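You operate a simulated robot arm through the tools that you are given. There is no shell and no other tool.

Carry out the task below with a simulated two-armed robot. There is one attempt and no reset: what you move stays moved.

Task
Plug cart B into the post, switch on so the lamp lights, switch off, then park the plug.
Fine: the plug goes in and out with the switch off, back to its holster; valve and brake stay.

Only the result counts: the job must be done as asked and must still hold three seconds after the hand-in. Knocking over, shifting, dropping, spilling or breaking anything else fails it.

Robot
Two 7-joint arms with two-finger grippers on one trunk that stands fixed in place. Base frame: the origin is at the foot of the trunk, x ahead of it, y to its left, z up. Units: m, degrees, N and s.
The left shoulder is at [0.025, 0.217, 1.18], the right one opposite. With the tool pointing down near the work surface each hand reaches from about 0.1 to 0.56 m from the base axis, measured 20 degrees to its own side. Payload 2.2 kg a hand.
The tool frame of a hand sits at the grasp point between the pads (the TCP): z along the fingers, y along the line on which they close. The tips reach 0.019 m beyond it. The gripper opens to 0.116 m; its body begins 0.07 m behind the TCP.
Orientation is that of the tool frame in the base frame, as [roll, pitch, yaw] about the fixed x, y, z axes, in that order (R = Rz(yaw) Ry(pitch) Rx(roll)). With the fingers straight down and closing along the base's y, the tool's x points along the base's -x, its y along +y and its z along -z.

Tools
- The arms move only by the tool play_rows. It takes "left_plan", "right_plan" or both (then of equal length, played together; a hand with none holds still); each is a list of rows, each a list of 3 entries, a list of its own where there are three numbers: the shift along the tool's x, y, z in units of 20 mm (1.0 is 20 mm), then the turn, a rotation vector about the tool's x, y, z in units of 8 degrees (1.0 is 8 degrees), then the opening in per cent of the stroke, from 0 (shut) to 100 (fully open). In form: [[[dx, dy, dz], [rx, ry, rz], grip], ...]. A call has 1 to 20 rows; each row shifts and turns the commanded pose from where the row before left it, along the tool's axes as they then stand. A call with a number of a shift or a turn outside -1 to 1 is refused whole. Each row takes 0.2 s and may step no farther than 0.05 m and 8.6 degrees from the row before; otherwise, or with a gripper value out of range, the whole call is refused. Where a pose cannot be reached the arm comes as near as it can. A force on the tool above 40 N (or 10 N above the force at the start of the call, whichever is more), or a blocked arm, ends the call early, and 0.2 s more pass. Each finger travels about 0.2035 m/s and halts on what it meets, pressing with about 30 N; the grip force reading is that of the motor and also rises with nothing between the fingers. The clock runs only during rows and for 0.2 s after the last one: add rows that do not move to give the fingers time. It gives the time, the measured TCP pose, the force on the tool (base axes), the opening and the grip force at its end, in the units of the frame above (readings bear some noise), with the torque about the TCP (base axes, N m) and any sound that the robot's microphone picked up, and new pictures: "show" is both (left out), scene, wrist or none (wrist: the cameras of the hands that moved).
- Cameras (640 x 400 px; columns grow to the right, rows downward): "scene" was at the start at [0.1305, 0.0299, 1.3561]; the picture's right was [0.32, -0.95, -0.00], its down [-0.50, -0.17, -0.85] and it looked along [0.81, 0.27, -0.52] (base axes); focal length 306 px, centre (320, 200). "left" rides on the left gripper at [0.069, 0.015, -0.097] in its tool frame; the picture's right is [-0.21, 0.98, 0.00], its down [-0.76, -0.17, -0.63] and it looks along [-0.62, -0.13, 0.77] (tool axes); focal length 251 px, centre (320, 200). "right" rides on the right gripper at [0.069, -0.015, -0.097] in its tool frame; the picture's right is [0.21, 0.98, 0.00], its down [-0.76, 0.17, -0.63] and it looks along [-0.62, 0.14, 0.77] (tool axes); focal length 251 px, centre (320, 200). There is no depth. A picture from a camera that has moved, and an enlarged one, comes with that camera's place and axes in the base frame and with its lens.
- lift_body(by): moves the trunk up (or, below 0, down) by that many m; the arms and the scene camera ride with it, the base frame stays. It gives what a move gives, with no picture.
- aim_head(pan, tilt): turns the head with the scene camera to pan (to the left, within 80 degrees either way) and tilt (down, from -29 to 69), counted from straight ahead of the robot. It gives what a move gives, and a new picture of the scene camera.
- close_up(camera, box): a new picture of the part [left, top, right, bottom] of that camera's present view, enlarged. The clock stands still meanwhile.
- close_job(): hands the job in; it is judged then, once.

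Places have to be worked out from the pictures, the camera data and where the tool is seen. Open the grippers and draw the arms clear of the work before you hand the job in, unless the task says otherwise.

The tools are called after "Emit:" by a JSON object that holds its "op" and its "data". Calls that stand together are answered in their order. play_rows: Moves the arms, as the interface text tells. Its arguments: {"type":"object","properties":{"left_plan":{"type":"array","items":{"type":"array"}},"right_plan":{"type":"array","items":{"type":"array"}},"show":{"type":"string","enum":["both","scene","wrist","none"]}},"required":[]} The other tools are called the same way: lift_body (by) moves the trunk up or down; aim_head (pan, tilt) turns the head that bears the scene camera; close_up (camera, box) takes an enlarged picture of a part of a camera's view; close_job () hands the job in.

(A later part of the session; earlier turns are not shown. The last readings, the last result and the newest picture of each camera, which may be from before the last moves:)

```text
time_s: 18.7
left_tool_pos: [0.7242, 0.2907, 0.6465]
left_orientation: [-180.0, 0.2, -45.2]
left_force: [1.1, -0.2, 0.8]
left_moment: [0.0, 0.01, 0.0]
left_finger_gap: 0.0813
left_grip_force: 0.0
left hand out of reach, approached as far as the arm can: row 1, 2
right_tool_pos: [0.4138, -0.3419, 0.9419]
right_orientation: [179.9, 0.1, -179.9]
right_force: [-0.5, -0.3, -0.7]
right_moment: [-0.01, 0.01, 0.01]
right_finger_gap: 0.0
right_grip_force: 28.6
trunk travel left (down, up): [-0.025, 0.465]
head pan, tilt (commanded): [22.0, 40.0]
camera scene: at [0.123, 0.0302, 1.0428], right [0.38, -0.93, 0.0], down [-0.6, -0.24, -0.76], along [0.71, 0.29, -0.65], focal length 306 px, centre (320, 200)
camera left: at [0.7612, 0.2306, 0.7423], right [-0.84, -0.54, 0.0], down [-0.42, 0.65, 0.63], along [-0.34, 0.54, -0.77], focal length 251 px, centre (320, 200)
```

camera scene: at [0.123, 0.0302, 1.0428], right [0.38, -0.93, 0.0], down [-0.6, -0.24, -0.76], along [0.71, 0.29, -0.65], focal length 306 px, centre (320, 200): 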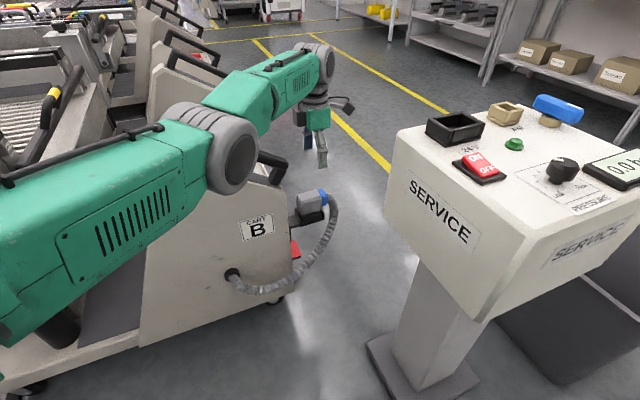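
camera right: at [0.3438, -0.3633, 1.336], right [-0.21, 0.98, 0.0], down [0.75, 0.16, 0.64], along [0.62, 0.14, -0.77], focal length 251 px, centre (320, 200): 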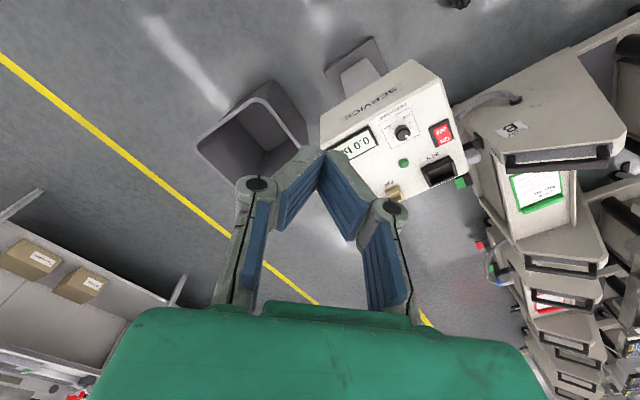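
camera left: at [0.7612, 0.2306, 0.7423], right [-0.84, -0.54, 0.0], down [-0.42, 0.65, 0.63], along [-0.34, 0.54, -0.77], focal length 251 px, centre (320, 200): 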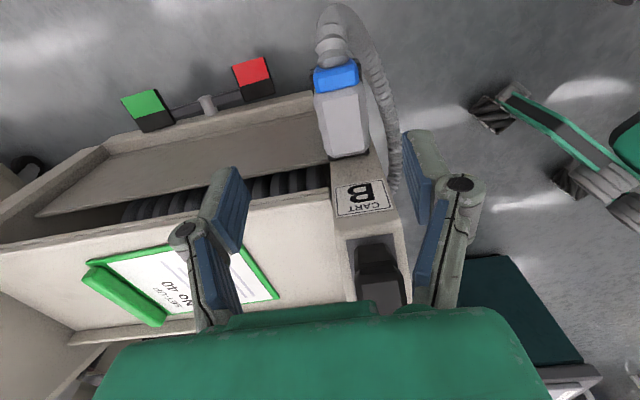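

The hand did not follow: the arm seems to be at a joint limit here rather than at full stretch. I raise it 0.1 m and try the shift again to see where the limit lies.

Emit:
{"op": "play_rows", "data": {"left_plan": [[[0, 0, -1], [0, 0, 0], 70], [[0, 0, -1], [0, 0, 0], 70], [[0, 0, -1], [0, 0, 0], 70], [[0, 0, -1], [0, 0, 0], 70], [[0, 0, -1], [0, 0, 0], 70], [[0, 0, 0], [0, 0, 0], 70]], "show": "none"}}

```text
time_s: 20.1
left_tool_pos: [0.723, 0.2908, 0.7464]
left_orientation: [-179.9, 0.1, -45.1]
left_force: [-0.2, 0.4, 0.0]
left_moment: [-0.02, 0.01, 0.01]
left_finger_gap: 0.0812
left_grip_force: 0.2
right_tool_pos: [0.4146, -0.3426, 0.9429]
right_orientation: [179.9, 0.1, -179.9]
right_force: [-0.6, -1.2, 0.2]
right_moment: [-0.02, 0.0, -0.04]
right_finger_gap: 0.0
right_grip_force: 28.0
trunk travel left (down, up): [-0.025, 0.465]
head pan, tilt (commanded): [22.0, 40.0]
```

At z 0.746 the arm follows without complaint. I try the shift back over the plug here.

Emit:
{"op": "play_rows", "data": {"left_plan": [[[-0.49, 0.43, 0], [0, 0, 0], 70], [[-0.49, 0.43, 0], [0, 0, 0], 70], [[0, 0, 0], [0, 0, 0], 70]], "show": "none"}}

```text
time_s: 20.9
left_tool_pos: [0.7196, 0.29, 0.7459]
left_orientation: [-179.9, 0.1, -45.1]
left_force: [1.3, 0.6, -0.8]
left_moment: [0.01, 0.0, 0.01]
left_finger_gap: 0.0811
left_grip_force: 0.1
left hand out of reach, approached as far as the arm can: row 1, 2
right_tool_pos: [0.4144, -0.3425, 0.9423]
right_orientation: [180.0, 0.0, -179.9]
right_force: [0.0, 0.2, 0.2]
right_moment: [0.02, 0.02, -0.01]
right_finger_gap: 0.0
right_grip_force: 28.4
trunk travel left (down, up): [-0.025, 0.465]
head pan, tilt (commanded): [22.0, 40.0]
```

Still blocked at yaw -45°, which points to a wrist-roll limit. I test by turning back 16° and shifting again.

Emit:
{"op": "play_rows", "data": {"left_plan": [[[0, 0, 0], [0, 0, 1], 70], [[0, 0, 0], [0, 0, 1], 70], [[-0.49, 0.43, 0], [0, 0, 0], 70], [[-0.49, 0.43, 0], [0, 0, 0], 70], [[0, 0, 0], [0, 0, 0], 70]], "show": "none"}}

```text
time_s: 22.1
left_tool_pos: [0.7207, 0.2988, 0.7486]
left_orientation: [-180.0, 0.2, -61.1]
left_force: [0.0, 1.0, 0.3]
left_moment: [-0.03, 0.02, 0.02]
left_finger_gap: 0.0812
left_grip_force: 0.1
left hand out of reach, approached as far as the arm can: row 3, 4
right_tool_pos: [0.4135, -0.3424, 0.9426]
right_orientation: [179.9, 0.1, -179.9]
right_force: [-0.2, 0.2, -0.8]
right_moment: [-0.02, 0.01, 0.0]
right_finger_gap: 0.0001
right_grip_force: 28.4
trunk travel left (down, up): [-0.025, 0.465]
head pan, tilt (commanded): [22.0, 40.0]
```

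The pattern (x cannot shrink while everything else moves) shows the left arm is stretched fully straight. I pull it straight back toward the shoulder in several steps to unbend it.

Emit:
{"op": "play_rows", "data": {"left_plan": [[[-0.38, 0.93, 0], [0, 0, 0], 70], [[-0.38, 0.93, 0], [0, 0, 0], 70], [[-0.38, 0.93, 0], [0, 0, 0], 70], [[-0.38, 0.93, 0], [0, 0, 0], 70], [[0, 0, 0], [0, 0, 0], 70]], "show": "none"}}

```text
time_s: 23.3
left_tool_pos: [0.7202, 0.2979, 0.7497]
left_orientation: [180.0, 0.1, -61.1]
left_force: [0.7, 0.0, 0.0]
left_moment: [-0.04, 0.01, -0.02]
left_finger_gap: 0.0813
left_grip_force: 0.0
left hand out of reach, approached as far as the arm can: row 1, 2, 3, 4
right_tool_pos: [0.4141, -0.3425, 0.942]
right_orientation: [179.9, 0.1, -179.9]
right_force: [-1.4, -0.1, 0.2]
right_moment: [0.0, -0.02, 0.02]
right_finger_gap: 0.0001
right_grip_force: 28.5
trunk travel left (down, up): [-0.025, 0.465]
head pan, tilt (commanded): [22.0, 40.0]
```

Large inward steps make no progress, likely because a straight elbow needs a big joint change for each millimetre. I try very small inward steps that grow slowly.

Emit:
{"op": "play_rows", "data": {"left_plan": [[[-0.019, 0.046, 0], [0, 0, 0], 70], [[-0.019, 0.046, 0], [0, 0, 0], 70], [[-0.019, 0.046, 0], [0, 0, 0], 70], [[-0.019, 0.046, 0], [0, 0, 0], 70], [[-0.038, 0.093, 0], [0, 0, 0], 70], [[-0.038, 0.093, 0], [0, 0, 0], 70], [[-0.038, 0.093, 0], [0, 0, 0], 70], [[-0.076, 0.186, 0], [0, 0, 0], 70], [[-0.076, 0.186, 0], [0, 0, 0], 70], [[-0.076, 0.186, 0], [0, 0, 0], 70], [[-0.114, 0.28, 0], [0, 0, 0], 70], [[-0.114, 0.28, 0], [0, 0, 0], 70], [[0, 0, 0], [0, 0, 0], 70]], "show": "none"}}

```text
time_s: 26.1
left_tool_pos: [0.7205, 0.2987, 0.7507]
left_orientation: [-180.0, 0.2, -61.1]
left_force: [0.7, -0.5, -0.6]
left_moment: [0.02, 0.02, 0.03]
left_finger_gap: 0.0812
left_grip_force: 0.0
left hand out of reach, approached as far as the arm can: row 3, 6, 8, 9, 10, 11, 12
right_tool_pos: [0.4136, -0.3423, 0.9438]
right_orientation: [179.9, 0.2, -179.9]
right_force: [-0.5, 0.0, -0.9]
right_moment: [-0.01, 0.0, -0.01]
right_finger_gap: 0.0
right_grip_force: 28.3
trunk travel left (down, up): [-0.025, 0.465]
head pan, tilt (commanded): [22.0, 40.0]
```

No progress. I look at the arm's configuration from the scene camera to understand what limits it.

Emit:
{"op": "aim_head", "data": {"pan": 40, "tilt": 25}}

Emit:
{"op": "close_up", "data": {"camera": "right", "box": [400, 200, 640, 400]}}

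```text
time_s: 26.9
left_tool_pos: [0.7203, 0.2988, 0.7509]
left_orientation: [-180.0, 0.0, -61.1]
left_force: [0.2, -0.1, 0.0]
left_moment: [0.02, -0.01, -0.02]
left_finger_gap: 0.081
left_grip_force: 0.0
right_tool_pos: [0.4145, -0.3413, 0.9423]
right_orientation: [180.0, 0.2, -180.0]
right_force: [0.6, -0.3, 0.2]
right_moment: [0.01, -0.04, 0.02]
right_finger_gap: 0.0002
right_grip_force: 28.7
trunk travel left (down, up): [-0.025, 0.465]
head pan, tilt (commanded): [40.0, 25.0]
camera scene: at [0.1148, 0.0575, 1.0662], right [0.64, -0.77, 0.0], down [-0.33, -0.27, -0.9], along [0.69, 0.58, -0.43], focal length 306 px, centre (320, 200)
```

scene: 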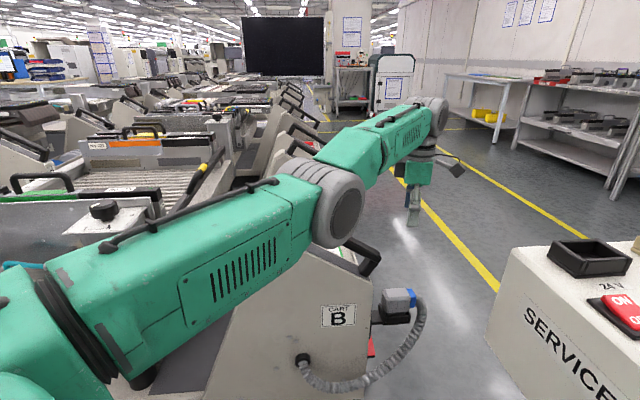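

```text
2.00 times, centred on (520, 300) of right
camera zoom: at [0.3443, -0.358, 1.037], right [-0.22, 0.98, 0.0], down [0.75, 0.17, 0.63], along [0.62, 0.14, -0.77], focal length 503 px, centre (-80, 0)
```

zoom: 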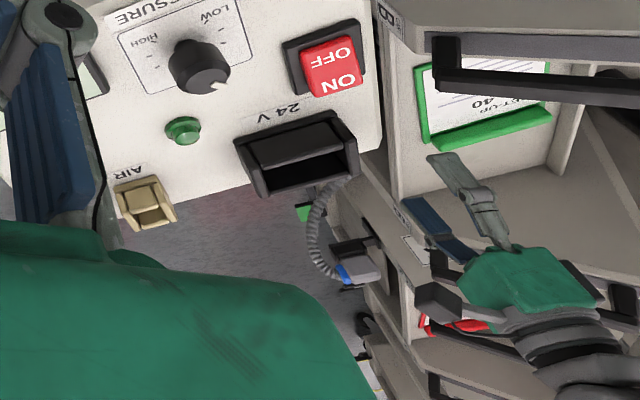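

The left arm is visibly stretched straight from shoulder to wrist. I pitch the hand about the wrist (fingers swinging toward the robot), which should let the elbow start to bend, well above the cart.

Emit:
{"op": "play_rows", "data": {"left_plan": [[[-0.485, 0.875, 0], [-0.569, -0.315, 0], 70], [[-0.485, 0.875, 0], [-0.569, -0.315, 0], 70], [[-0.485, 0.875, 0], [-0.569, -0.315, 0], 70], [[-0.485, 0.875, 0], [-0.569, -0.315, 0], 70], [[0, 0, 0], [0, 0, 0], 70]], "show": "scene"}}

```text
time_s: 28.1
left_tool_pos: [0.6477, 0.2991, 0.7599]
left_orientation: [161.7, 10.1, -62.6]
left_force: [0.1, -0.3, 1.1]
left_moment: [0.01, -0.01, -0.01]
left_finger_gap: 0.0813
left_grip_force: 0.2
left hand out of reach, approached as far as the arm can: row 3, 4
right_tool_pos: [0.4151, -0.3424, 0.9416]
right_orientation: [-180.0, 0.1, -179.9]
right_force: [0.1, -0.2, -0.3]
right_moment: [-0.03, 0.05, 0.01]
right_finger_gap: 0.0
right_grip_force: 28.7
trunk travel left (down, up): [-0.025, 0.465]
head pan, tilt (commanded): [40.0, 25.0]
camera scene: at [0.1148, 0.0576, 1.0662], right [0.64, -0.77, 0.0], down [-0.33, -0.27, -0.91], along [0.69, 0.58, -0.43], focal length 306 px, centre (320, 200)
```

scene: 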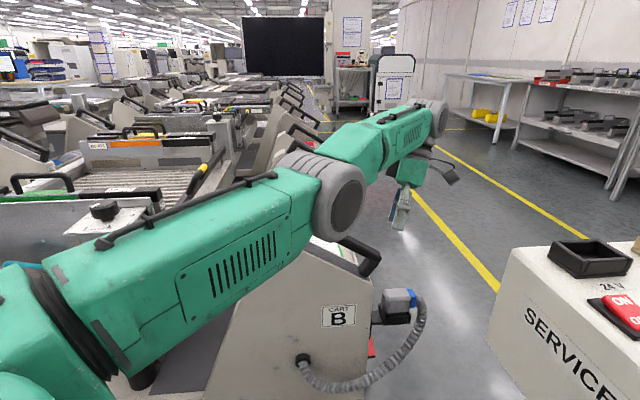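

The elbow has started to bend. I now try pure inward moves.

Emit:
{"op": "play_rows", "data": {"left_plan": [[[-0.226, 0.408, 0.179], [0, 0, 0], 70], [[-0.226, 0.408, 0.179], [0, 0, 0], 70], [[-0.226, 0.408, 0.179], [0, 0, 0], 70], [[-0.226, 0.408, 0.179], [0, 0, 0], 70], [[0, 0, 0], [0, 0, 0], 70]], "show": "none"}}

```text
time_s: 29.3
left_tool_pos: [0.6479, 0.2984, 0.7568]
left_orientation: [161.8, 9.9, -62.7]
left_force: [0.0, -0.7, 0.1]
left_moment: [-0.02, 0.03, -0.01]
left_finger_gap: 0.0813
left_grip_force: 0.0
left hand out of reach, approached as far as the arm can: row 1, 2, 3, 4
right_tool_pos: [0.4138, -0.3433, 0.9428]
right_orientation: [179.9, 0.2, -179.9]
right_force: [-0.2, -0.3, -0.1]
right_moment: [0.01, 0.02, 0.01]
right_finger_gap: 0.0
right_grip_force: 28.2
trunk travel left (down, up): [-0.025, 0.465]
head pan, tilt (commanded): [40.0, 25.0]
```

Given the elbow geometry, the arm probably overstretched into a configuration where "inward" is blocked by the elbow's straight stop. I pitch the hand further in free space so the elbow folds past the stretched point, then I'll pull back.

Emit:
{"op": "play_rows", "data": {"left_plan": [[[-0.485, 0.875, 0], [-0.8, -0.44, 0], 70], [[-0.485, 0.875, 0], [-0.8, -0.44, 0], 70], [[-0.485, 0.875, 0], [-0.8, -0.44, 0], 70], [[-0.485, 0.875, 0], [-0.8, -0.44, 0], 70], [[0, 0, 0], [0, 0, 0], 70]], "show": "scene"}}

```text
time_s: 30.5
left_tool_pos: [0.6133, 0.3028, 0.7447]
left_orientation: [151.8, 14.8, -64.7]
left_force: [-0.2, -0.6, 0.0]
left_moment: [0.0, -0.04, 0.0]
left_finger_gap: 0.0813
left_grip_force: 0.0
left hand out of reach, approached as far as the arm can: row 1, 2, 3, 4
right_tool_pos: [0.4141, -0.3436, 0.9421]
right_orientation: [180.0, 0.1, -179.9]
right_force: [-0.8, -0.1, -0.1]
right_moment: [0.03, -0.06, 0.0]
right_finger_gap: 0.0
right_grip_force: 28.7
trunk travel left (down, up): [-0.025, 0.465]
head pan, tilt (commanded): [40.0, 25.0]
camera scene: at [0.1147, 0.0576, 1.0662], right [0.64, -0.77, 0.0], down [-0.33, -0.27, -0.91], along [0.69, 0.58, -0.43], focal length 306 px, centre (320, 200)
```

scene: 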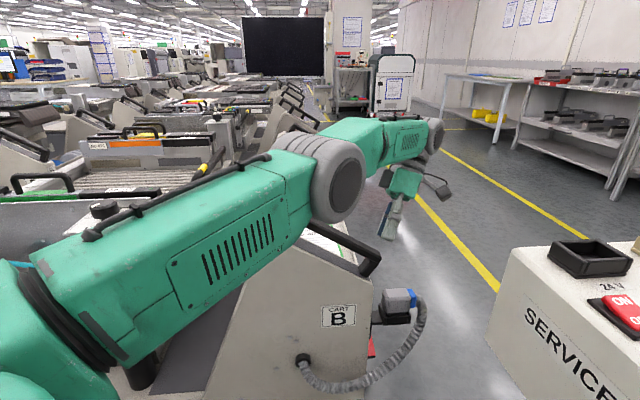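

The elbow is now clearly folded the right way up. I try the inward pull again.

Emit:
{"op": "play_rows", "data": {"left_plan": [[[-0.29, 0.52, 0.366], [0, 0, 0], 70], [[-0.29, 0.52, 0.366], [0, 0, 0], 70], [[-0.29, 0.52, 0.366], [0, 0, 0], 70], [[-0.29, 0.52, 0.366], [0, 0, 0], 70], [[0, 0, 0], [0, 0, 0], 70]], "show": "scene"}}

```text
time_s: 31.7
left_tool_pos: [0.5563, 0.3015, 0.7421]
left_orientation: [151.7, 14.8, -64.7]
left_force: [-0.9, -0.6, 0.2]
left_moment: [-0.02, 0.01, 0.03]
left_finger_gap: 0.0811
left_grip_force: 0.0
right_tool_pos: [0.4141, -0.3427, 0.9421]
right_orientation: [179.9, 0.1, -179.9]
right_force: [0.9, 0.2, -0.1]
right_moment: [0.0, 0.02, 0.03]
right_finger_gap: 0.0002
right_grip_force: 28.1
trunk travel left (down, up): [-0.025, 0.465]
head pan, tilt (commanded): [40.0, 25.0]
camera scene: at [0.1145, 0.0575, 1.0662], right [0.64, -0.77, 0.0], down [-0.33, -0.27, -0.91], along [0.69, 0.58, -0.42], focal length 306 px, centre (320, 200)
```

scene: 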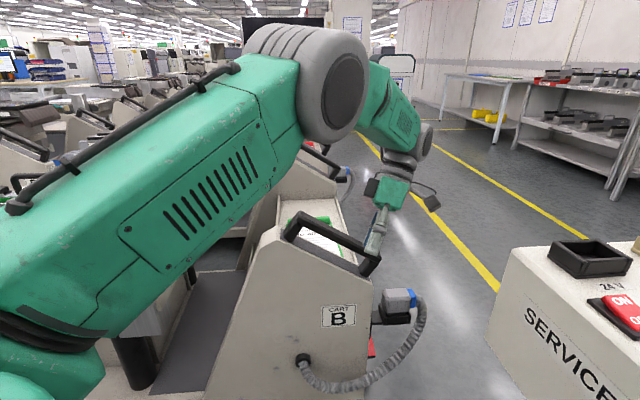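

The arm is free again with the elbow up. I take the pitch out step by step, letting the hand swing back to vertical while staying above the cart.

Emit:
{"op": "play_rows", "data": {"left_plan": [[[0.5, -0.9, -0.4], [0.863, 0.48, 0], 70], [[0.5, -0.9, -0.4], [0.863, 0.48, 0], 70], [[0.5, -0.9, -0.4], [0.863, 0.48, 0], 70], [[0.5, -0.9, -0.4], [0.863, 0.48, 0], 70], [[0, 0, 0], [0, 0, 0], 70]], "show": "scene"}}

```text
time_s: 32.9
left_tool_pos: [0.644, 0.3007, 0.7446]
left_orientation: [-179.9, 0.0, -61.1]
left_force: [0.2, 0.6, -0.1]
left_moment: [-0.01, 0.0, -0.01]
left_finger_gap: 0.0815
left_grip_force: 0.1
right_tool_pos: [0.4145, -0.3428, 0.9425]
right_orientation: [179.8, 0.1, -179.9]
right_force: [0.3, 0.5, 0.1]
right_moment: [0.01, 0.02, 0.0]
right_finger_gap: 0.0
right_grip_force: 28.3
trunk travel left (down, up): [-0.025, 0.465]
head pan, tilt (commanded): [40.0, 25.0]
camera scene: at [0.1144, 0.0574, 1.0663], right [0.64, -0.77, 0.0], down [-0.33, -0.27, -0.91], along [0.69, 0.58, -0.42], focal length 306 px, centre (320, 200)
```

scene: 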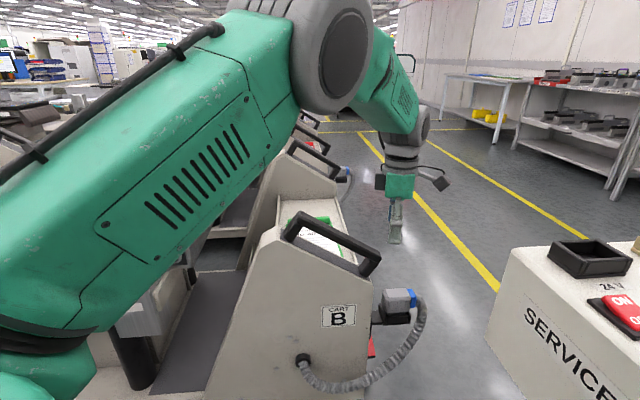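

Vertical again with the elbow up, at (0.644, 0.301, 0.745). I lower the trunk the last bit for reach margin, then turn to yaw -45° and move over the plug.

Emit:
{"op": "lift_body", "data": {"by": -0.02}}

Emit:
{"op": "play_rows", "data": {"left_plan": [[[0, 0, 0], [0, 0, -1], 70], [[0, 0, 0], [0, 0, -1], 70], [[0.72, -0.53, 0], [0, 0, 0], 70], [[0.72, -0.53, 0], [0, 0, 0], 70], [[0.72, -0.53, 0], [0, 0, 0], 70], [[0, 0, 0], [0, 0, 0], 70], [[0, 0, 0], [0, 0, 0], 70]], "show": "both"}}

```text
time_s: 33.6
left_tool_pos: [0.6439, 0.3006, 0.7258]
left_orientation: [-179.9, 0.0, -61.0]
left_force: [-0.3, 0.1, 1.0]
left_moment: [0.01, 0.01, 0.0]
left_finger_gap: 0.081
left_grip_force: 0.1
right_tool_pos: [0.4134, -0.343, 0.9228]
right_orientation: [179.9, 0.2, -179.9]
right_force: [0.4, 0.6, -0.7]
right_moment: [0.02, -0.02, -0.03]
right_finger_gap: 0.0
right_grip_force: 28.9
trunk travel left (down, up): [-0.005, 0.485]
head pan, tilt (commanded): [40.0, 25.0]
```

```text
time_s: 35.2
left_tool_pos: [0.6979, 0.2929, 0.7237]
left_orientation: [180.0, 0.0, -44.9]
left_force: [0.4, 0.3, 0.0]
left_moment: [0.03, -0.01, 0.04]
left_finger_gap: 0.0814
left_grip_force: 0.1
right_tool_pos: [0.4142, -0.3424, 0.9215]
right_orientation: [179.8, 0.1, -179.9]
right_force: [-0.2, -0.7, -0.8]
right_moment: [-0.02, 0.0, 0.02]
right_finger_gap: 0.0002
right_grip_force: 27.8
trunk travel left (down, up): [-0.005, 0.485]
head pan, tilt (commanded): [40.0, 25.0]
camera scene: at [0.1147, 0.0575, 1.0462], right [0.64, -0.77, 0.0], down [-0.33, -0.27, -0.91], along [0.69, 0.58, -0.43], focal length 306 px, centre (320, 200)
camera left: at [0.7349, 0.2346, 0.8215], right [-0.84, -0.54, 0.0], down [-0.42, 0.65, 0.63], along [-0.34, 0.53, -0.77], focal length 251 px, centre (320, 200)
```

scene: 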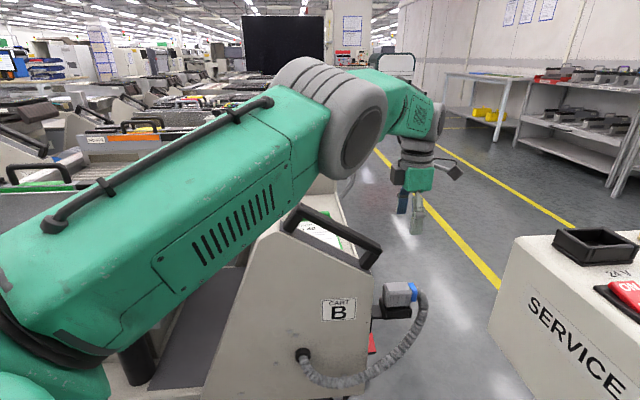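
left: 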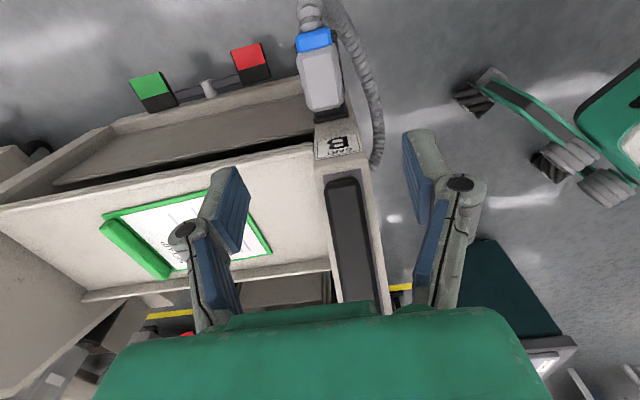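

Positioned over the plug within reach. I descend to about z 0.60 and check alignment.

Emit:
{"op": "play_rows", "data": {"left_plan": [[[0, 0, 1], [0, 0, 0], 70], [[0, 0, 1], [0, 0, 0], 70], [[0, 0, 1], [0, 0, 0], 70], [[0, 0, 1], [0, 0, 0], 70], [[0, 0, 1], [0, 0, 0], 70], [[0, 0, 1], [0, 0, 0], 70], [[0, 0, 0], [0, 0, 0], 70], [[0, 0, 0], [0, 0, 0], 70]], "show": "both"}}

Emit:
{"op": "aim_head", "data": {"pan": 22, "tilt": 40}}

Emit:
{"op": "close_up", "data": {"camera": "left", "box": [220, 0, 420, 320]}}

```text
time_s: 37.0
left_tool_pos: [0.6973, 0.2935, 0.6058]
left_orientation: [-179.9, 0.0, -45.0]
left_force: [-0.2, 0.4, 0.4]
left_moment: [0.0, 0.0, -0.02]
left_finger_gap: 0.0812
left_grip_force: 0.1
right_tool_pos: [0.4148, -0.3419, 0.9218]
right_orientation: [180.0, 0.1, -179.9]
right_force: [0.2, 0.2, -0.5]
right_moment: [-0.01, -0.01, -0.01]
right_finger_gap: 0.0
right_grip_force: 28.4
trunk travel left (down, up): [-0.005, 0.485]
head pan, tilt (commanded): [40.0, 25.0]
camera scene: at [0.1147, 0.0575, 1.0462], right [0.64, -0.77, 0.0], down [-0.33, -0.27, -0.91], along [0.69, 0.58, -0.43], focal length 306 px, centre (320, 200)
camera left: at [0.7354, 0.2344, 0.7024], right [-0.84, -0.54, 0.0], down [-0.42, 0.65, 0.63], along [-0.34, 0.53, -0.77], focal length 251 px, centre (320, 200)
```

scene: 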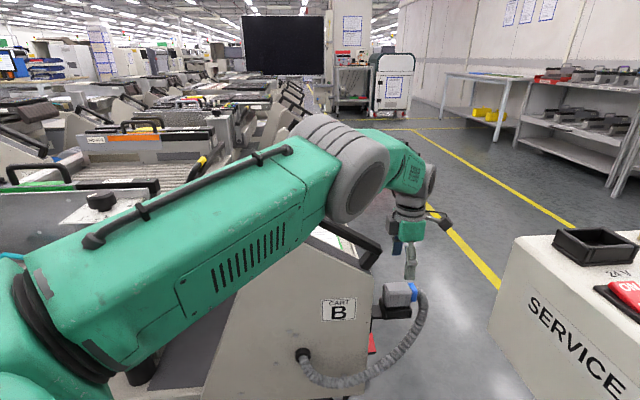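
left: 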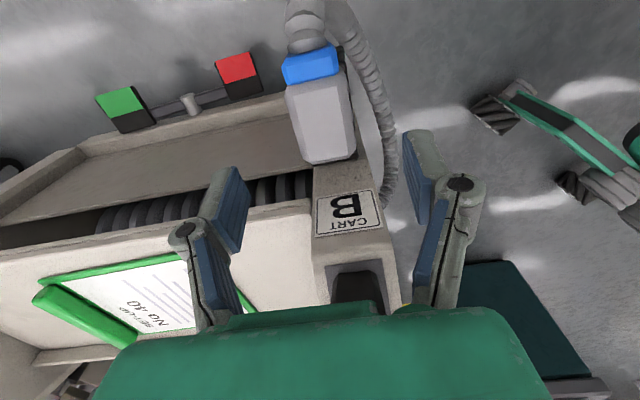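

```text
time_s: 37.8
left_tool_pos: [0.6971, 0.2939, 0.6058]
left_orientation: [-179.9, 0.0, -45.0]
left_force: [0.3, 0.8, 0.7]
left_moment: [-0.01, 0.02, 0.0]
left_finger_gap: 0.0812
left_grip_force: 0.0
right_tool_pos: [0.4137, -0.3428, 0.922]
right_orientation: [180.0, 0.2, -179.9]
right_force: [0.4, 0.3, -0.1]
right_moment: [0.0, 0.01, -0.01]
right_finger_gap: 0.0001
right_grip_force: 27.9
trunk travel left (down, up): [-0.005, 0.485]
head pan, tilt (commanded): [22.0, 40.0]
camera scene: at [0.1228, 0.0301, 1.0229], right [0.38, -0.93, 0.0], down [-0.6, -0.24, -0.76], along [0.71, 0.29, -0.65], focal length 306 px, centre (320, 200)
```

scene: 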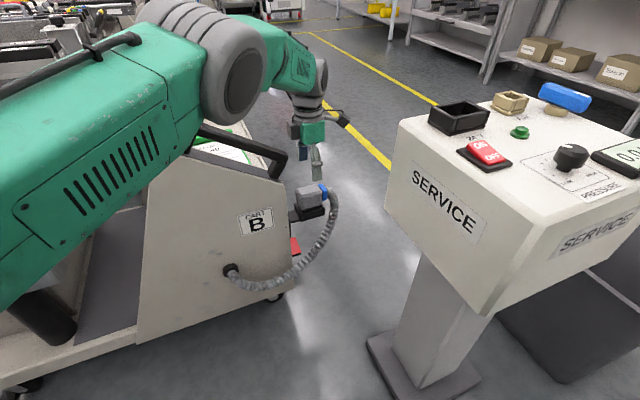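

```text
1.25 times, centred on (320, 160) of left
camera zoom: at [0.7353, 0.2344, 0.7025], right [-0.84, -0.54, 0.0], down [-0.42, 0.65, 0.63], along [-0.34, 0.53, -0.77], focal length 314 px, centre (320, 250)
```

zoom: 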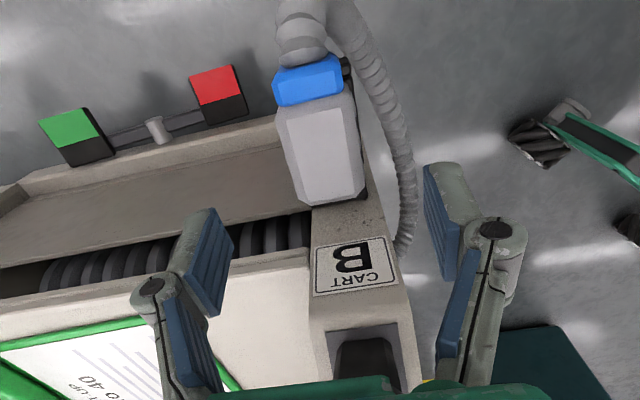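

The approach is clear of the handle. One finer zoom of the plug from this height to confirm the centring.

Emit:
{"op": "close_up", "data": {"camera": "left", "box": [270, 30, 380, 170]}}

Emit:
{"op": "close_up", "data": {"camera": "scene", "box": [270, 130, 350, 230]}}

```text
2.86 times, centred on (325, 100) of left
camera zoom: at [0.7353, 0.2344, 0.7025], right [-0.84, -0.54, 0.0], down [-0.42, 0.65, 0.63], along [-0.34, 0.53, -0.77], focal length 718 px, centre (306, 486)
```

zoom: 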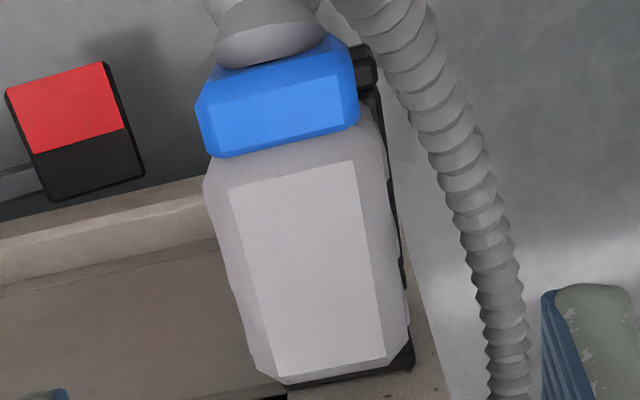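

```text
4.00 times, centred on (310, 180) of scene
camera zoom: at [0.1228, 0.0301, 1.0229], right [0.38, -0.93, 0.0], down [-0.6, -0.24, -0.76], along [0.71, 0.29, -0.65], focal length 1224 px, centre (360, 280)
```

zoom: 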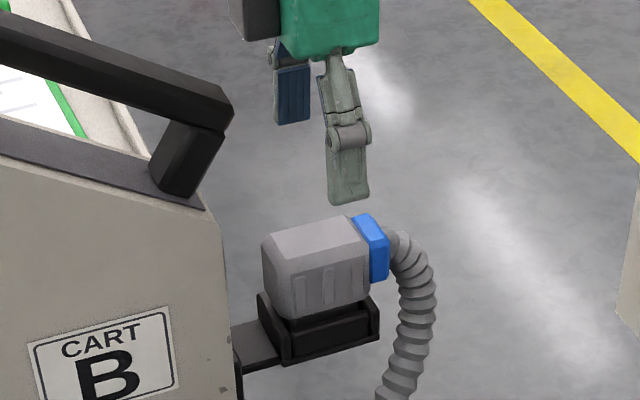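

The plug centre reads (0.6935, 0.2965), yaw -45.1°, and the TCP sits 5 mm to its collar side, centred across. I descend to z about 0.513, with the fingers still open.

Emit:
{"op": "play_rows", "data": {"left_plan": [[[0, 0, 1], [0, 0, 0], 70], [[0, 0, 1], [0, 0, 0], 70], [[0, 0, 1], [0, 0, 0], 70], [[0, 0, 0.8], [0, 0, 0], 70], [[0, 0, 0.5], [0, 0, 0], 70], [[0, 0, 0.34], [0, 0, 0], 70], [[0, 0, 0], [0, 0, 0], 70], [[0, 0, 0], [0, 0, 0], 70]], "show": "both"}}

Emit:
{"op": "close_up", "data": {"camera": "scene", "box": [260, 130, 360, 230]}}

```text
time_s: 39.6
left_tool_pos: [0.698, 0.2922, 0.5127]
left_orientation: [-179.8, 0.0, -45.0]
left_force: [-0.4, 0.3, 0.1]
left_moment: [0.01, -0.01, -0.01]
left_finger_gap: 0.0812
left_grip_force: 0.1
right_tool_pos: [0.4152, -0.3437, 0.9221]
right_orientation: [180.0, 0.2, -179.8]
right_force: [-0.1, 0.3, 0.1]
right_moment: [-0.02, -0.01, -0.03]
right_finger_gap: 0.0
right_grip_force: 28.8
trunk travel left (down, up): [-0.005, 0.485]
head pan, tilt (commanded): [22.0, 40.0]
camera scene: at [0.1228, 0.0301, 1.0229], right [0.38, -0.93, 0.0], down [-0.6, -0.24, -0.76], along [0.71, 0.29, -0.65], focal length 306 px, centre (320, 200)
camera left: at [0.7354, 0.2344, 0.6095], right [-0.84, -0.54, 0.0], down [-0.42, 0.65, 0.63], along [-0.34, 0.53, -0.77], focal length 251 px, centre (320, 200)
```

scene: 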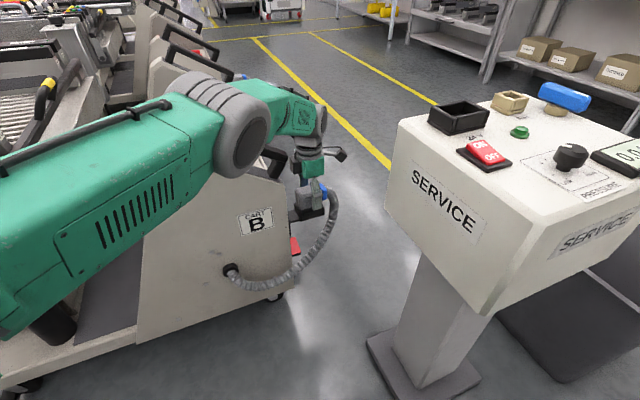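
left: 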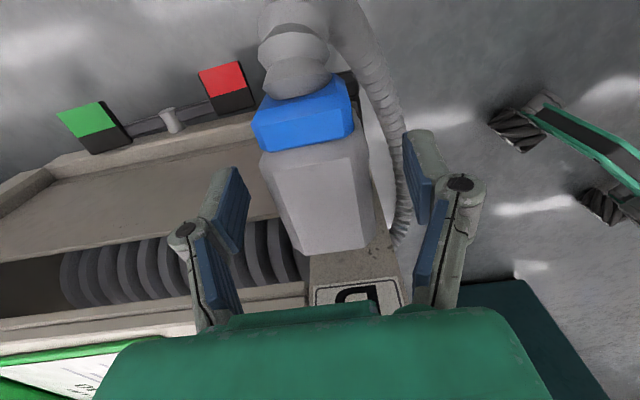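

```text
4.00 times, centred on (310, 180) of scene
camera zoom: at [0.1228, 0.0301, 1.0229], right [0.38, -0.93, 0.0], down [-0.6, -0.24, -0.76], along [0.71, 0.29, -0.65], focal length 1224 px, centre (360, 280)
```

zoom: 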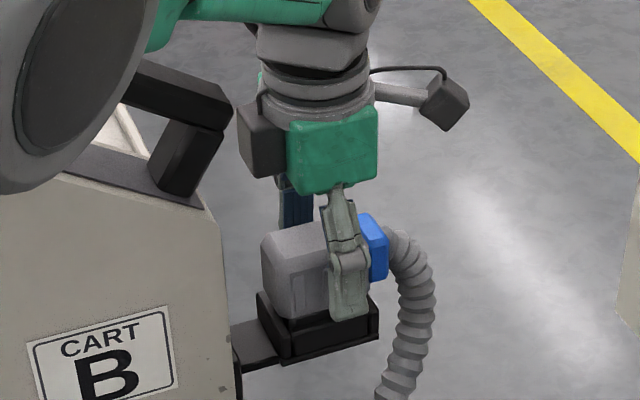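

The fingers straddle the plug body with the tips above the holster rim. I close the gripper on it.

Emit:
{"op": "play_rows", "data": {"left_plan": [[[0, 0, 0], [0, 0, 0], 45], [[0, 0, 0], [0, 0, 0], 30], [[0, 0, 0], [0, 0, 0], 0], [[0, 0, 0], [0, 0, 0], 0], [[0, 0, 0], [0, 0, 0], 0]], "show": "both"}}

```text
time_s: 40.8
left_tool_pos: [0.6977, 0.2926, 0.5131]
left_orientation: [-179.9, -0.1, -45.1]
left_force: [0.5, -0.1, 0.7]
left_moment: [0.01, -0.05, -0.02]
left_finger_gap: 0.0442
left_grip_force: 30.4
right_tool_pos: [0.4128, -0.343, 0.9209]
right_orientation: [179.9, 0.1, -179.9]
right_force: [-0.2, 0.5, -1.3]
right_moment: [0.02, 0.01, 0.02]
right_finger_gap: 0.0
right_grip_force: 29.0
trunk travel left (down, up): [-0.005, 0.485]
head pan, tilt (commanded): [22.0, 40.0]
camera scene: at [0.1228, 0.03, 1.0229], right [0.38, -0.93, 0.0], down [-0.6, -0.24, -0.76], along [0.71, 0.29, -0.65], focal length 306 px, centre (320, 200)
camera left: at [0.7354, 0.2343, 0.6095], right [-0.84, -0.54, 0.0], down [-0.42, 0.65, 0.63], along [-0.34, 0.53, -0.77], focal length 251 px, centre (320, 200)
```

scene: 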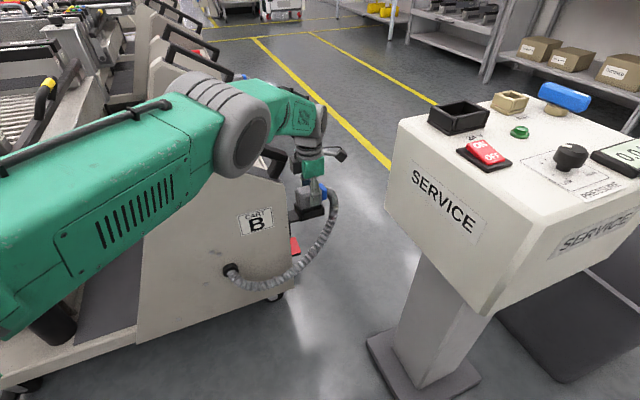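
left: 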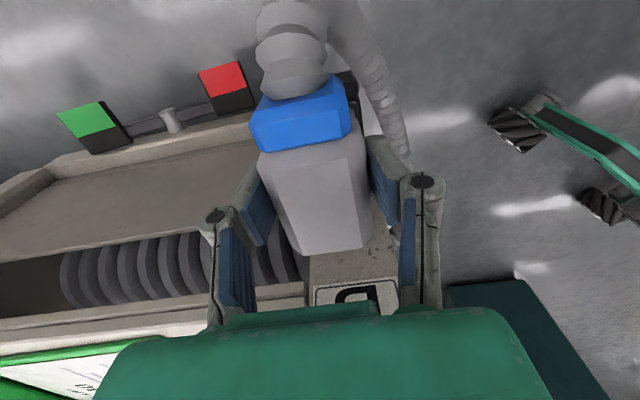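

Gripped: gap 44 mm, 30 N, with no side load. Seat pose to remember: TCP (0.6978, 0.2925, 0.513), yaw -45°. I lift straight up slowly.

Emit:
{"op": "play_rows", "data": {"left_plan": [[[0, 0, -0.25], [0, 0, 0], 0], [[0, 0, -0.5], [0, 0, 0], 0], [[0, 0, -0.5], [0, 0, 0], 0], [[0, 0, -0.5], [0, 0, 0], 0], [[0, 0, -0.5], [0, 0, 0], 0], [[0, 0, -0.5], [0, 0, 0], 0], [[0, 0, -0.5], [0, 0, 0], 0], [[0, 0, 0], [0, 0, 0], 0], [[0, 0, 0], [0, 0, 0], 0]], "show": "both"}}

Emit:
{"op": "close_up", "data": {"camera": "scene", "box": [260, 120, 360, 220]}}

```text
time_s: 42.8
left_tool_pos: [0.6977, 0.293, 0.5774]
left_orientation: [180.0, 0.0, -45.0]
left_force: [0.6, 0.1, -2.3]
left_moment: [0.03, -0.03, 0.0]
left_finger_gap: 0.0441
left_grip_force: 29.9
right_tool_pos: [0.4138, -0.3426, 0.9228]
right_orientation: [179.8, 0.1, -179.9]
right_force: [0.3, -0.7, 0.3]
right_moment: [0.01, 0.02, -0.02]
right_finger_gap: 0.0
right_grip_force: 28.5
trunk travel left (down, up): [-0.005, 0.485]
head pan, tilt (commanded): [22.0, 40.0]
camera scene: at [0.1231, 0.0302, 1.0228], right [0.38, -0.93, 0.0], down [-0.6, -0.24, -0.76], along [0.71, 0.29, -0.65], focal length 306 px, centre (320, 200)
camera left: at [0.7356, 0.2341, 0.6742], right [-0.84, -0.54, 0.0], down [-0.42, 0.65, 0.63], along [-0.34, 0.53, -0.77], focal length 251 px, centre (320, 200)
```

scene: 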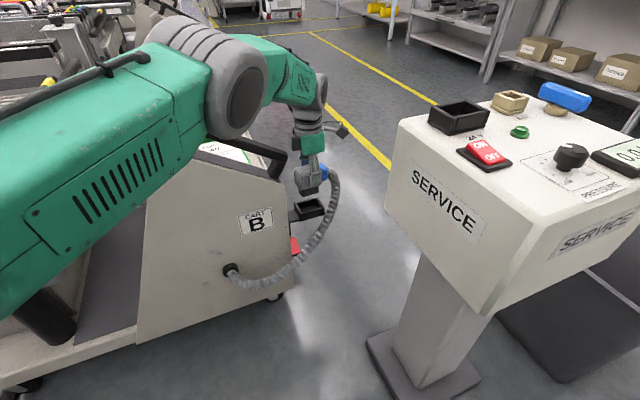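
left: 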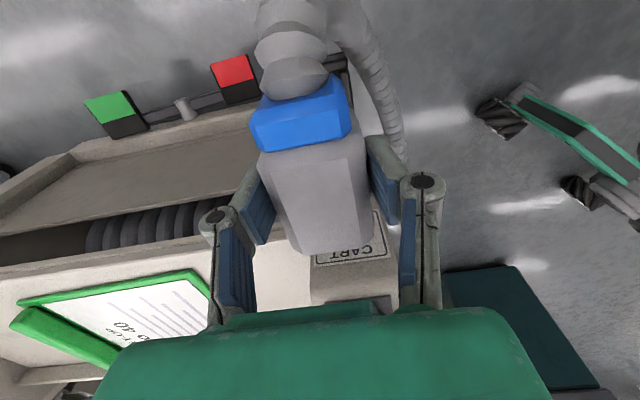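

```text
4.00 times, centred on (310, 170) of scene
camera zoom: at [0.1231, 0.0302, 1.0228], right [0.38, -0.93, 0.0], down [-0.6, -0.24, -0.76], along [0.71, 0.29, -0.65], focal length 1224 px, centre (360, 320)
```

zoom: 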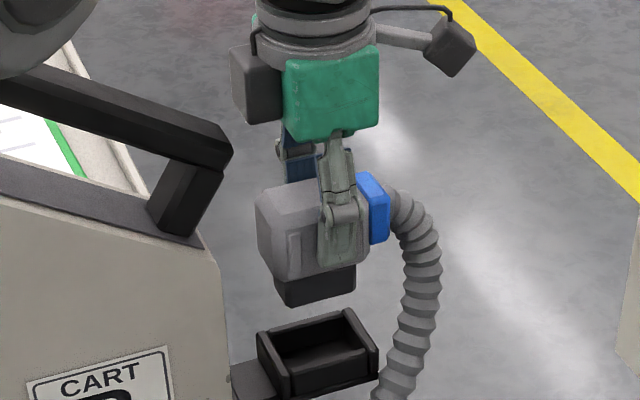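

The plug is out of its holster, with a black nose below the body. Before carrying it over, I take fresh close-ups of the socket from the scene and right cameras to fix its centre and yaw.

Emit:
{"op": "close_up", "data": {"camera": "scene", "box": [420, 80, 500, 150]}}

Emit:
{"op": "close_up", "data": {"camera": "right", "box": [440, 180, 600, 320]}}

Emit:
{"op": "close_up", "data": {"camera": "right", "box": [380, 150, 640, 320]}}

```text
5.71 times, centred on (460, 115) of scene
camera zoom: at [0.1231, 0.0302, 1.0228], right [0.38, -0.93, 0.0], down [-0.6, -0.24, -0.76], along [0.71, 0.29, -0.65], focal length 1749 px, centre (-480, 686)
```

zoom: 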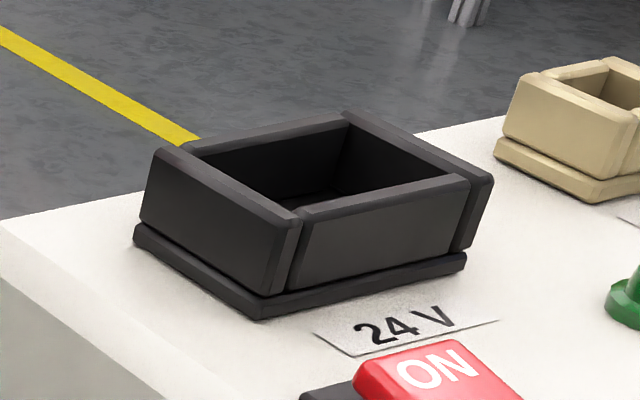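

```text
2.86 times, centred on (520, 250) of right
camera zoom: at [0.3444, -0.358, 1.0169], right [-0.22, 0.98, 0.0], down [0.75, 0.17, 0.63], along [0.62, 0.14, -0.77], focal length 718 px, centre (-251, 57)
```

zoom: 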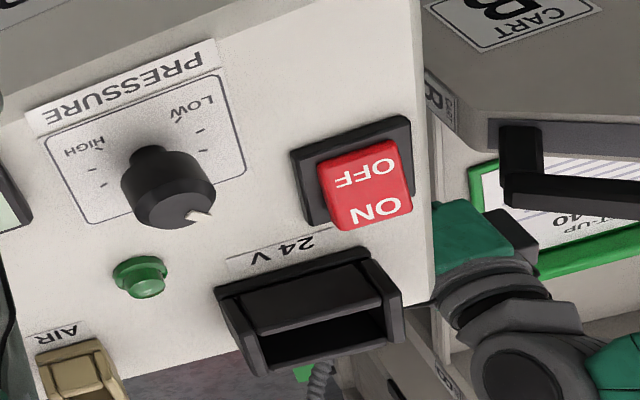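

```text
2.35 times, centred on (510, 235) of right
camera zoom: at [0.3444, -0.358, 1.0169], right [-0.22, 0.98, 0.0], down [0.75, 0.17, 0.63], along [0.62, 0.14, -0.77], focal length 592 px, centre (-127, 118)
```

zoom: 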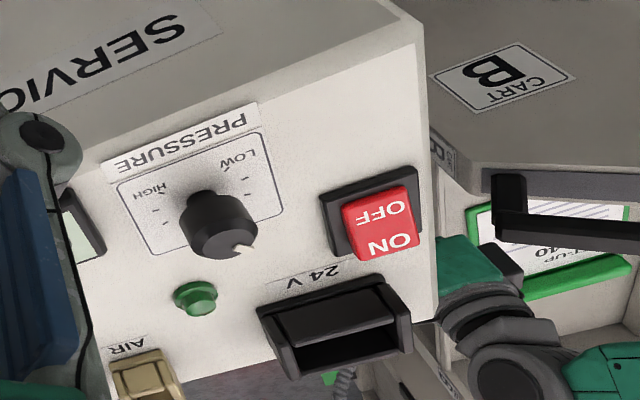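

The socket is level, rim near z 0.83, centre near (0.615, 0), yaw about -44°. I shift the plug 10 mm away from the handle and raise the trunk in steps, which lifts the plug without straining the arm, watching the cable pull.

Emit:
{"op": "play_rows", "data": {"left_plan": [[[0.25, 0, -0.5], [0, 0, 0], 0], [[0.25, 0, -0.5], [0, 0, 0], 0], [[0, 0, 0], [0, 0, 0], 0]], "show": "none"}}

Emit:
{"op": "lift_body", "data": {"by": 0.12}}

```text
time_s: 43.6
left_tool_pos: [0.7053, 0.2864, 0.5975]
left_orientation: [-180.0, 0.0, -45.0]
left_force: [0.3, -0.5, -3.1]
left_moment: [-0.04, -0.01, 0.0]
left_finger_gap: 0.0441
left_grip_force: 30.0
right_tool_pos: [0.4149, -0.3432, 0.9221]
right_orientation: [179.9, 0.1, -179.9]
right_force: [-0.3, 0.6, -0.6]
right_moment: [0.0, -0.02, 0.0]
right_finger_gap: 0.0
right_grip_force: 28.4
trunk travel left (down, up): [-0.005, 0.485]
head pan, tilt (commanded): [22.0, 40.0]
```

```text
time_s: 45.1
left_tool_pos: [0.7057, 0.2859, 0.7164]
left_orientation: [180.0, 0.0, -45.0]
left_force: [0.0, 0.0, -2.4]
left_moment: [-0.01, 0.0, 0.03]
left_finger_gap: 0.0441
left_grip_force: 29.9
right_tool_pos: [0.4148, -0.3434, 1.0423]
right_orientation: [179.8, 0.1, -179.9]
right_force: [0.1, 0.2, 0.5]
right_moment: [0.0, -0.01, -0.02]
right_finger_gap: 0.0
right_grip_force: 28.4
trunk travel left (down, up): [-0.125, 0.365]
head pan, tilt (commanded): [22.0, 40.0]
```

The load stays at about 2.5 N, so the cable is slack. I keep raising the trunk.

Emit:
{"op": "lift_body", "data": {"by": 0.23}}

Emit:
{"op": "close_up", "data": {"camera": "scene", "box": [0, 0, 640, 400]}}

```text
time_s: 47.5
left_tool_pos: [0.7074, 0.2867, 0.9475]
left_orientation: [-180.0, 0.1, -45.1]
left_force: [-0.6, -0.3, -3.1]
left_moment: [-0.02, 0.03, -0.01]
left_finger_gap: 0.044
left_grip_force: 30.0
right_tool_pos: [0.4155, -0.3423, 1.2718]
right_orientation: [179.9, 0.1, -179.8]
right_force: [0.4, 0.4, 0.4]
right_moment: [0.0, -0.03, 0.0]
right_finger_gap: 0.0
right_grip_force: 28.3
trunk travel left (down, up): [-0.355, 0.135]
head pan, tilt (commanded): [22.0, 40.0]
```

```text
1.00 times, centred on (320, 200) of scene (not enlarged: the box is as wide or as high as the picture)
camera zoom: at [0.125, 0.0299, 1.3727], right [0.38, -0.93, 0.0], down [-0.6, -0.24, -0.76], along [0.71, 0.29, -0.65], focal length 306 px, centre (320, 200)
```

zoom: 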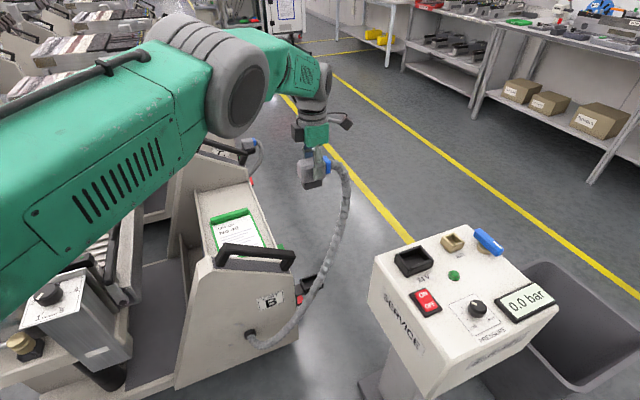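

The cable follows freely. I carry the plug across to hover above the socket at z about 0.95.

Emit:
{"op": "play_rows", "data": {"left_plan": [[[0.518, 0.962, 0], [0, 0, 0], 0], [[0.518, 0.962, 0], [0, 0, 0], 0], [[0.518, 0.962, 0], [0, 0, 0], 0], [[0.518, 0.962, 0], [0, 0, 0], 0], [[0.518, 0.962, 0], [0, 0, 0], 0], [[0.518, 0.962, 0], [0, 0, 0], 0], [[0.518, 0.962, 0], [0, 0, 0], 0], [[0.518, 0.962, 0], [0, 0, 0], 0], [[0.518, 0.962, 0], [0, 0, 0], 0], [[0.518, 0.962, 0], [0, 0, 0], 0], [[0.518, 0.962, 0], [0, 0, 0], 0], [[0.518, 0.962, 0], [0, 0, 0], 0], [[0.518, 0.962, 0], [0, 0, 0], 0], [[0.518, 0.962, 0], [0, 0, 0], 0], [[0, 0, 0], [0, 0, 0], 0], [[0, 0, 0], [0, 0, 0], 0], [[0, 0, 0], [0, 0, 0], 0]], "show": "both"}}

```text
time_s: 51.1
left_tool_pos: [0.6176, -0.0074, 0.9469]
left_orientation: [179.9, 0.0, -45.0]
left_force: [-0.2, -0.9, -2.1]
left_moment: [-0.03, -0.03, -0.01]
left_finger_gap: 0.0442
left_grip_force: 29.9
right_tool_pos: [0.4153, -0.3432, 1.2723]
right_orientation: [179.9, 0.1, -180.0]
right_force: [-0.8, -0.8, 0.7]
right_moment: [-0.02, 0.01, 0.0]
right_finger_gap: 0.0
right_grip_force: 28.4
trunk travel left (down, up): [-0.355, 0.135]
head pan, tilt (commanded): [22.0, 40.0]
camera scene: at [0.1244, 0.0273, 1.3729], right [0.37, -0.93, 0.0], down [-0.6, -0.24, -0.76], along [0.71, 0.29, -0.65], focal length 306 px, centre (320, 200)
camera left: at [0.6551, -0.0661, 1.0435], right [-0.84, -0.54, 0.0], down [-0.42, 0.65, 0.63], along [-0.34, 0.53, -0.77], focal length 251 px, centre (320, 200)
```

scene: 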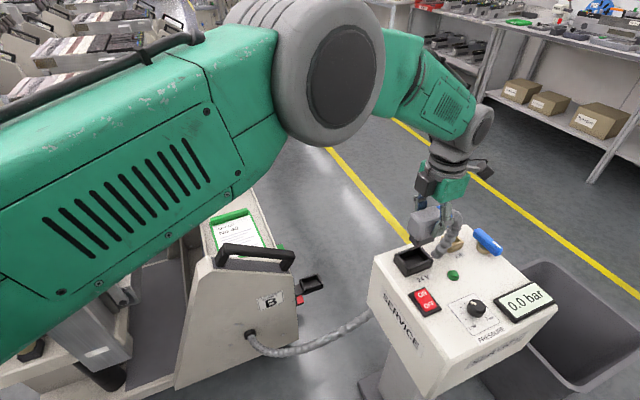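
left: 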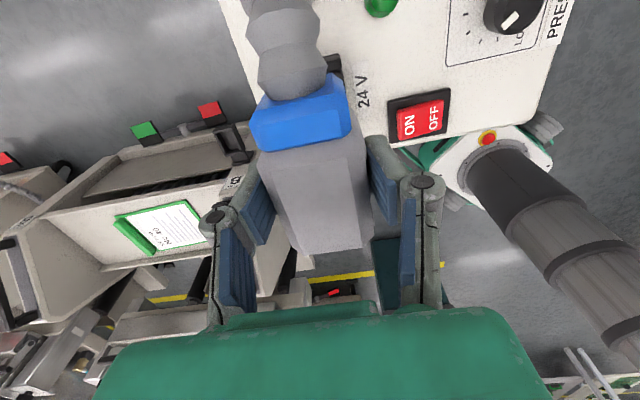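

The plug hovers over the socket, and the cable passes loosely. I zoom in from the scene and left cameras to measure the nose against the socket.

Emit:
{"op": "close_up", "data": {"camera": "scene", "box": [380, 190, 480, 290]}}

Emit:
{"op": "close_up", "data": {"camera": "left", "box": [230, 30, 450, 170]}}

Emit:
{"op": "close_up", "data": {"camera": "right", "box": [320, 0, 640, 200]}}

```text
4.00 times, centred on (430, 240) of scene
camera zoom: at [0.1244, 0.0273, 1.3729], right [0.37, -0.93, 0.0], down [-0.6, -0.24, -0.76], along [0.71, 0.29, -0.65], focal length 1224 px, centre (-120, 40)
```

zoom: 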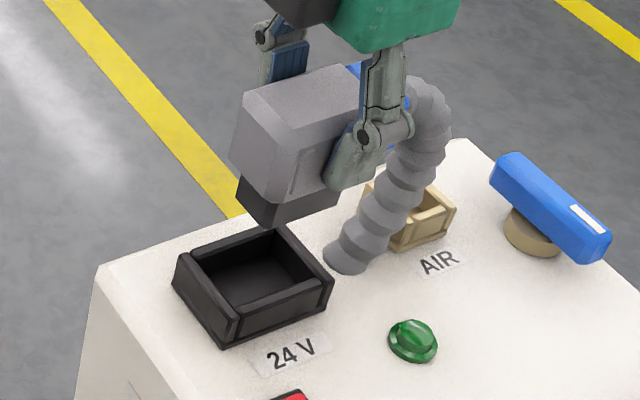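

```text
2.86 times, centred on (340, 100) of left
camera zoom: at [0.6551, -0.0661, 1.0435], right [-0.84, -0.54, 0.0], down [-0.42, 0.65, 0.63], along [-0.34, 0.53, -0.77], focal length 718 px, centre (263, 486)
```

zoom: 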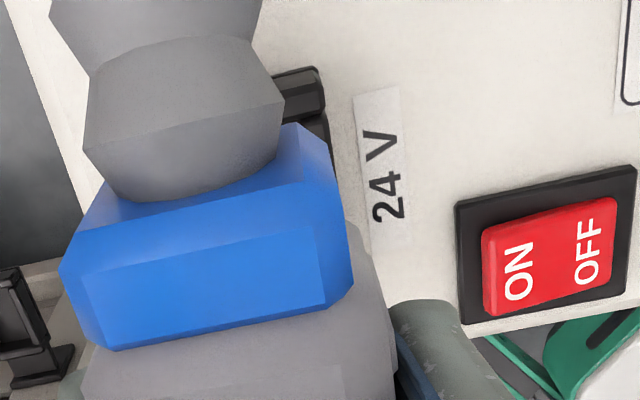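

```text
2.00 times, centred on (480, 100) of right
camera zoom: at [0.3448, -0.3584, 1.3669], right [-0.22, 0.98, 0.0], down [0.75, 0.17, 0.63], along [0.62, 0.14, -0.77], focal length 503 px, centre (0, 400)
```

zoom: 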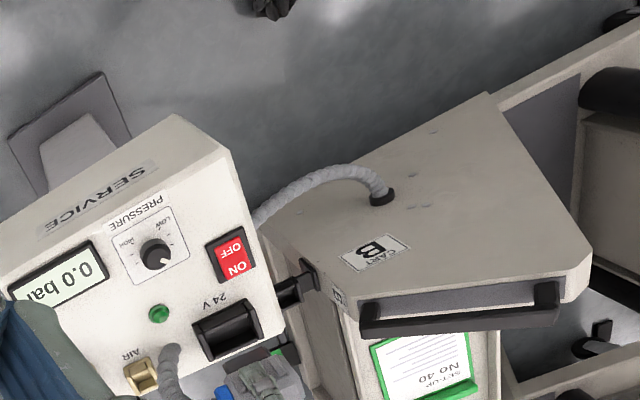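

Emit:
{"op": "close_up", "data": {"camera": "scene", "box": [390, 235, 450, 275]}}

Emit:
{"op": "close_up", "data": {"camera": "scene", "box": [400, 195, 460, 250]}}

```text
10.00 times, centred on (420, 255) of scene
camera zoom: at [0.1244, 0.0273, 1.3729], right [0.37, -0.93, 0.0], down [-0.6, -0.24, -0.76], along [0.71, 0.29, -0.65], focal length 3061 px, centre (-680, -350)
```

zoom: 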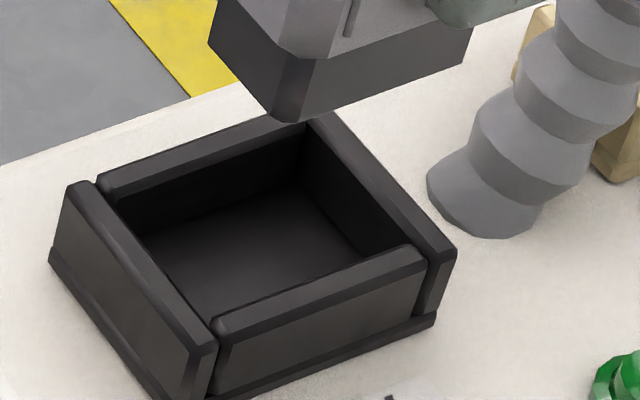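

```text
7.27 times, centred on (430, 222) of scene
camera zoom: at [0.1244, 0.0273, 1.3729], right [0.37, -0.93, 0.0], down [-0.6, -0.24, -0.76], along [0.71, 0.29, -0.65], focal length 2226 px, centre (-480, 36)
```

zoom: 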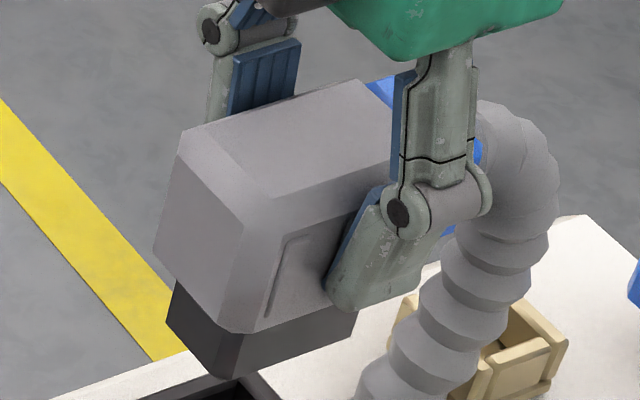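

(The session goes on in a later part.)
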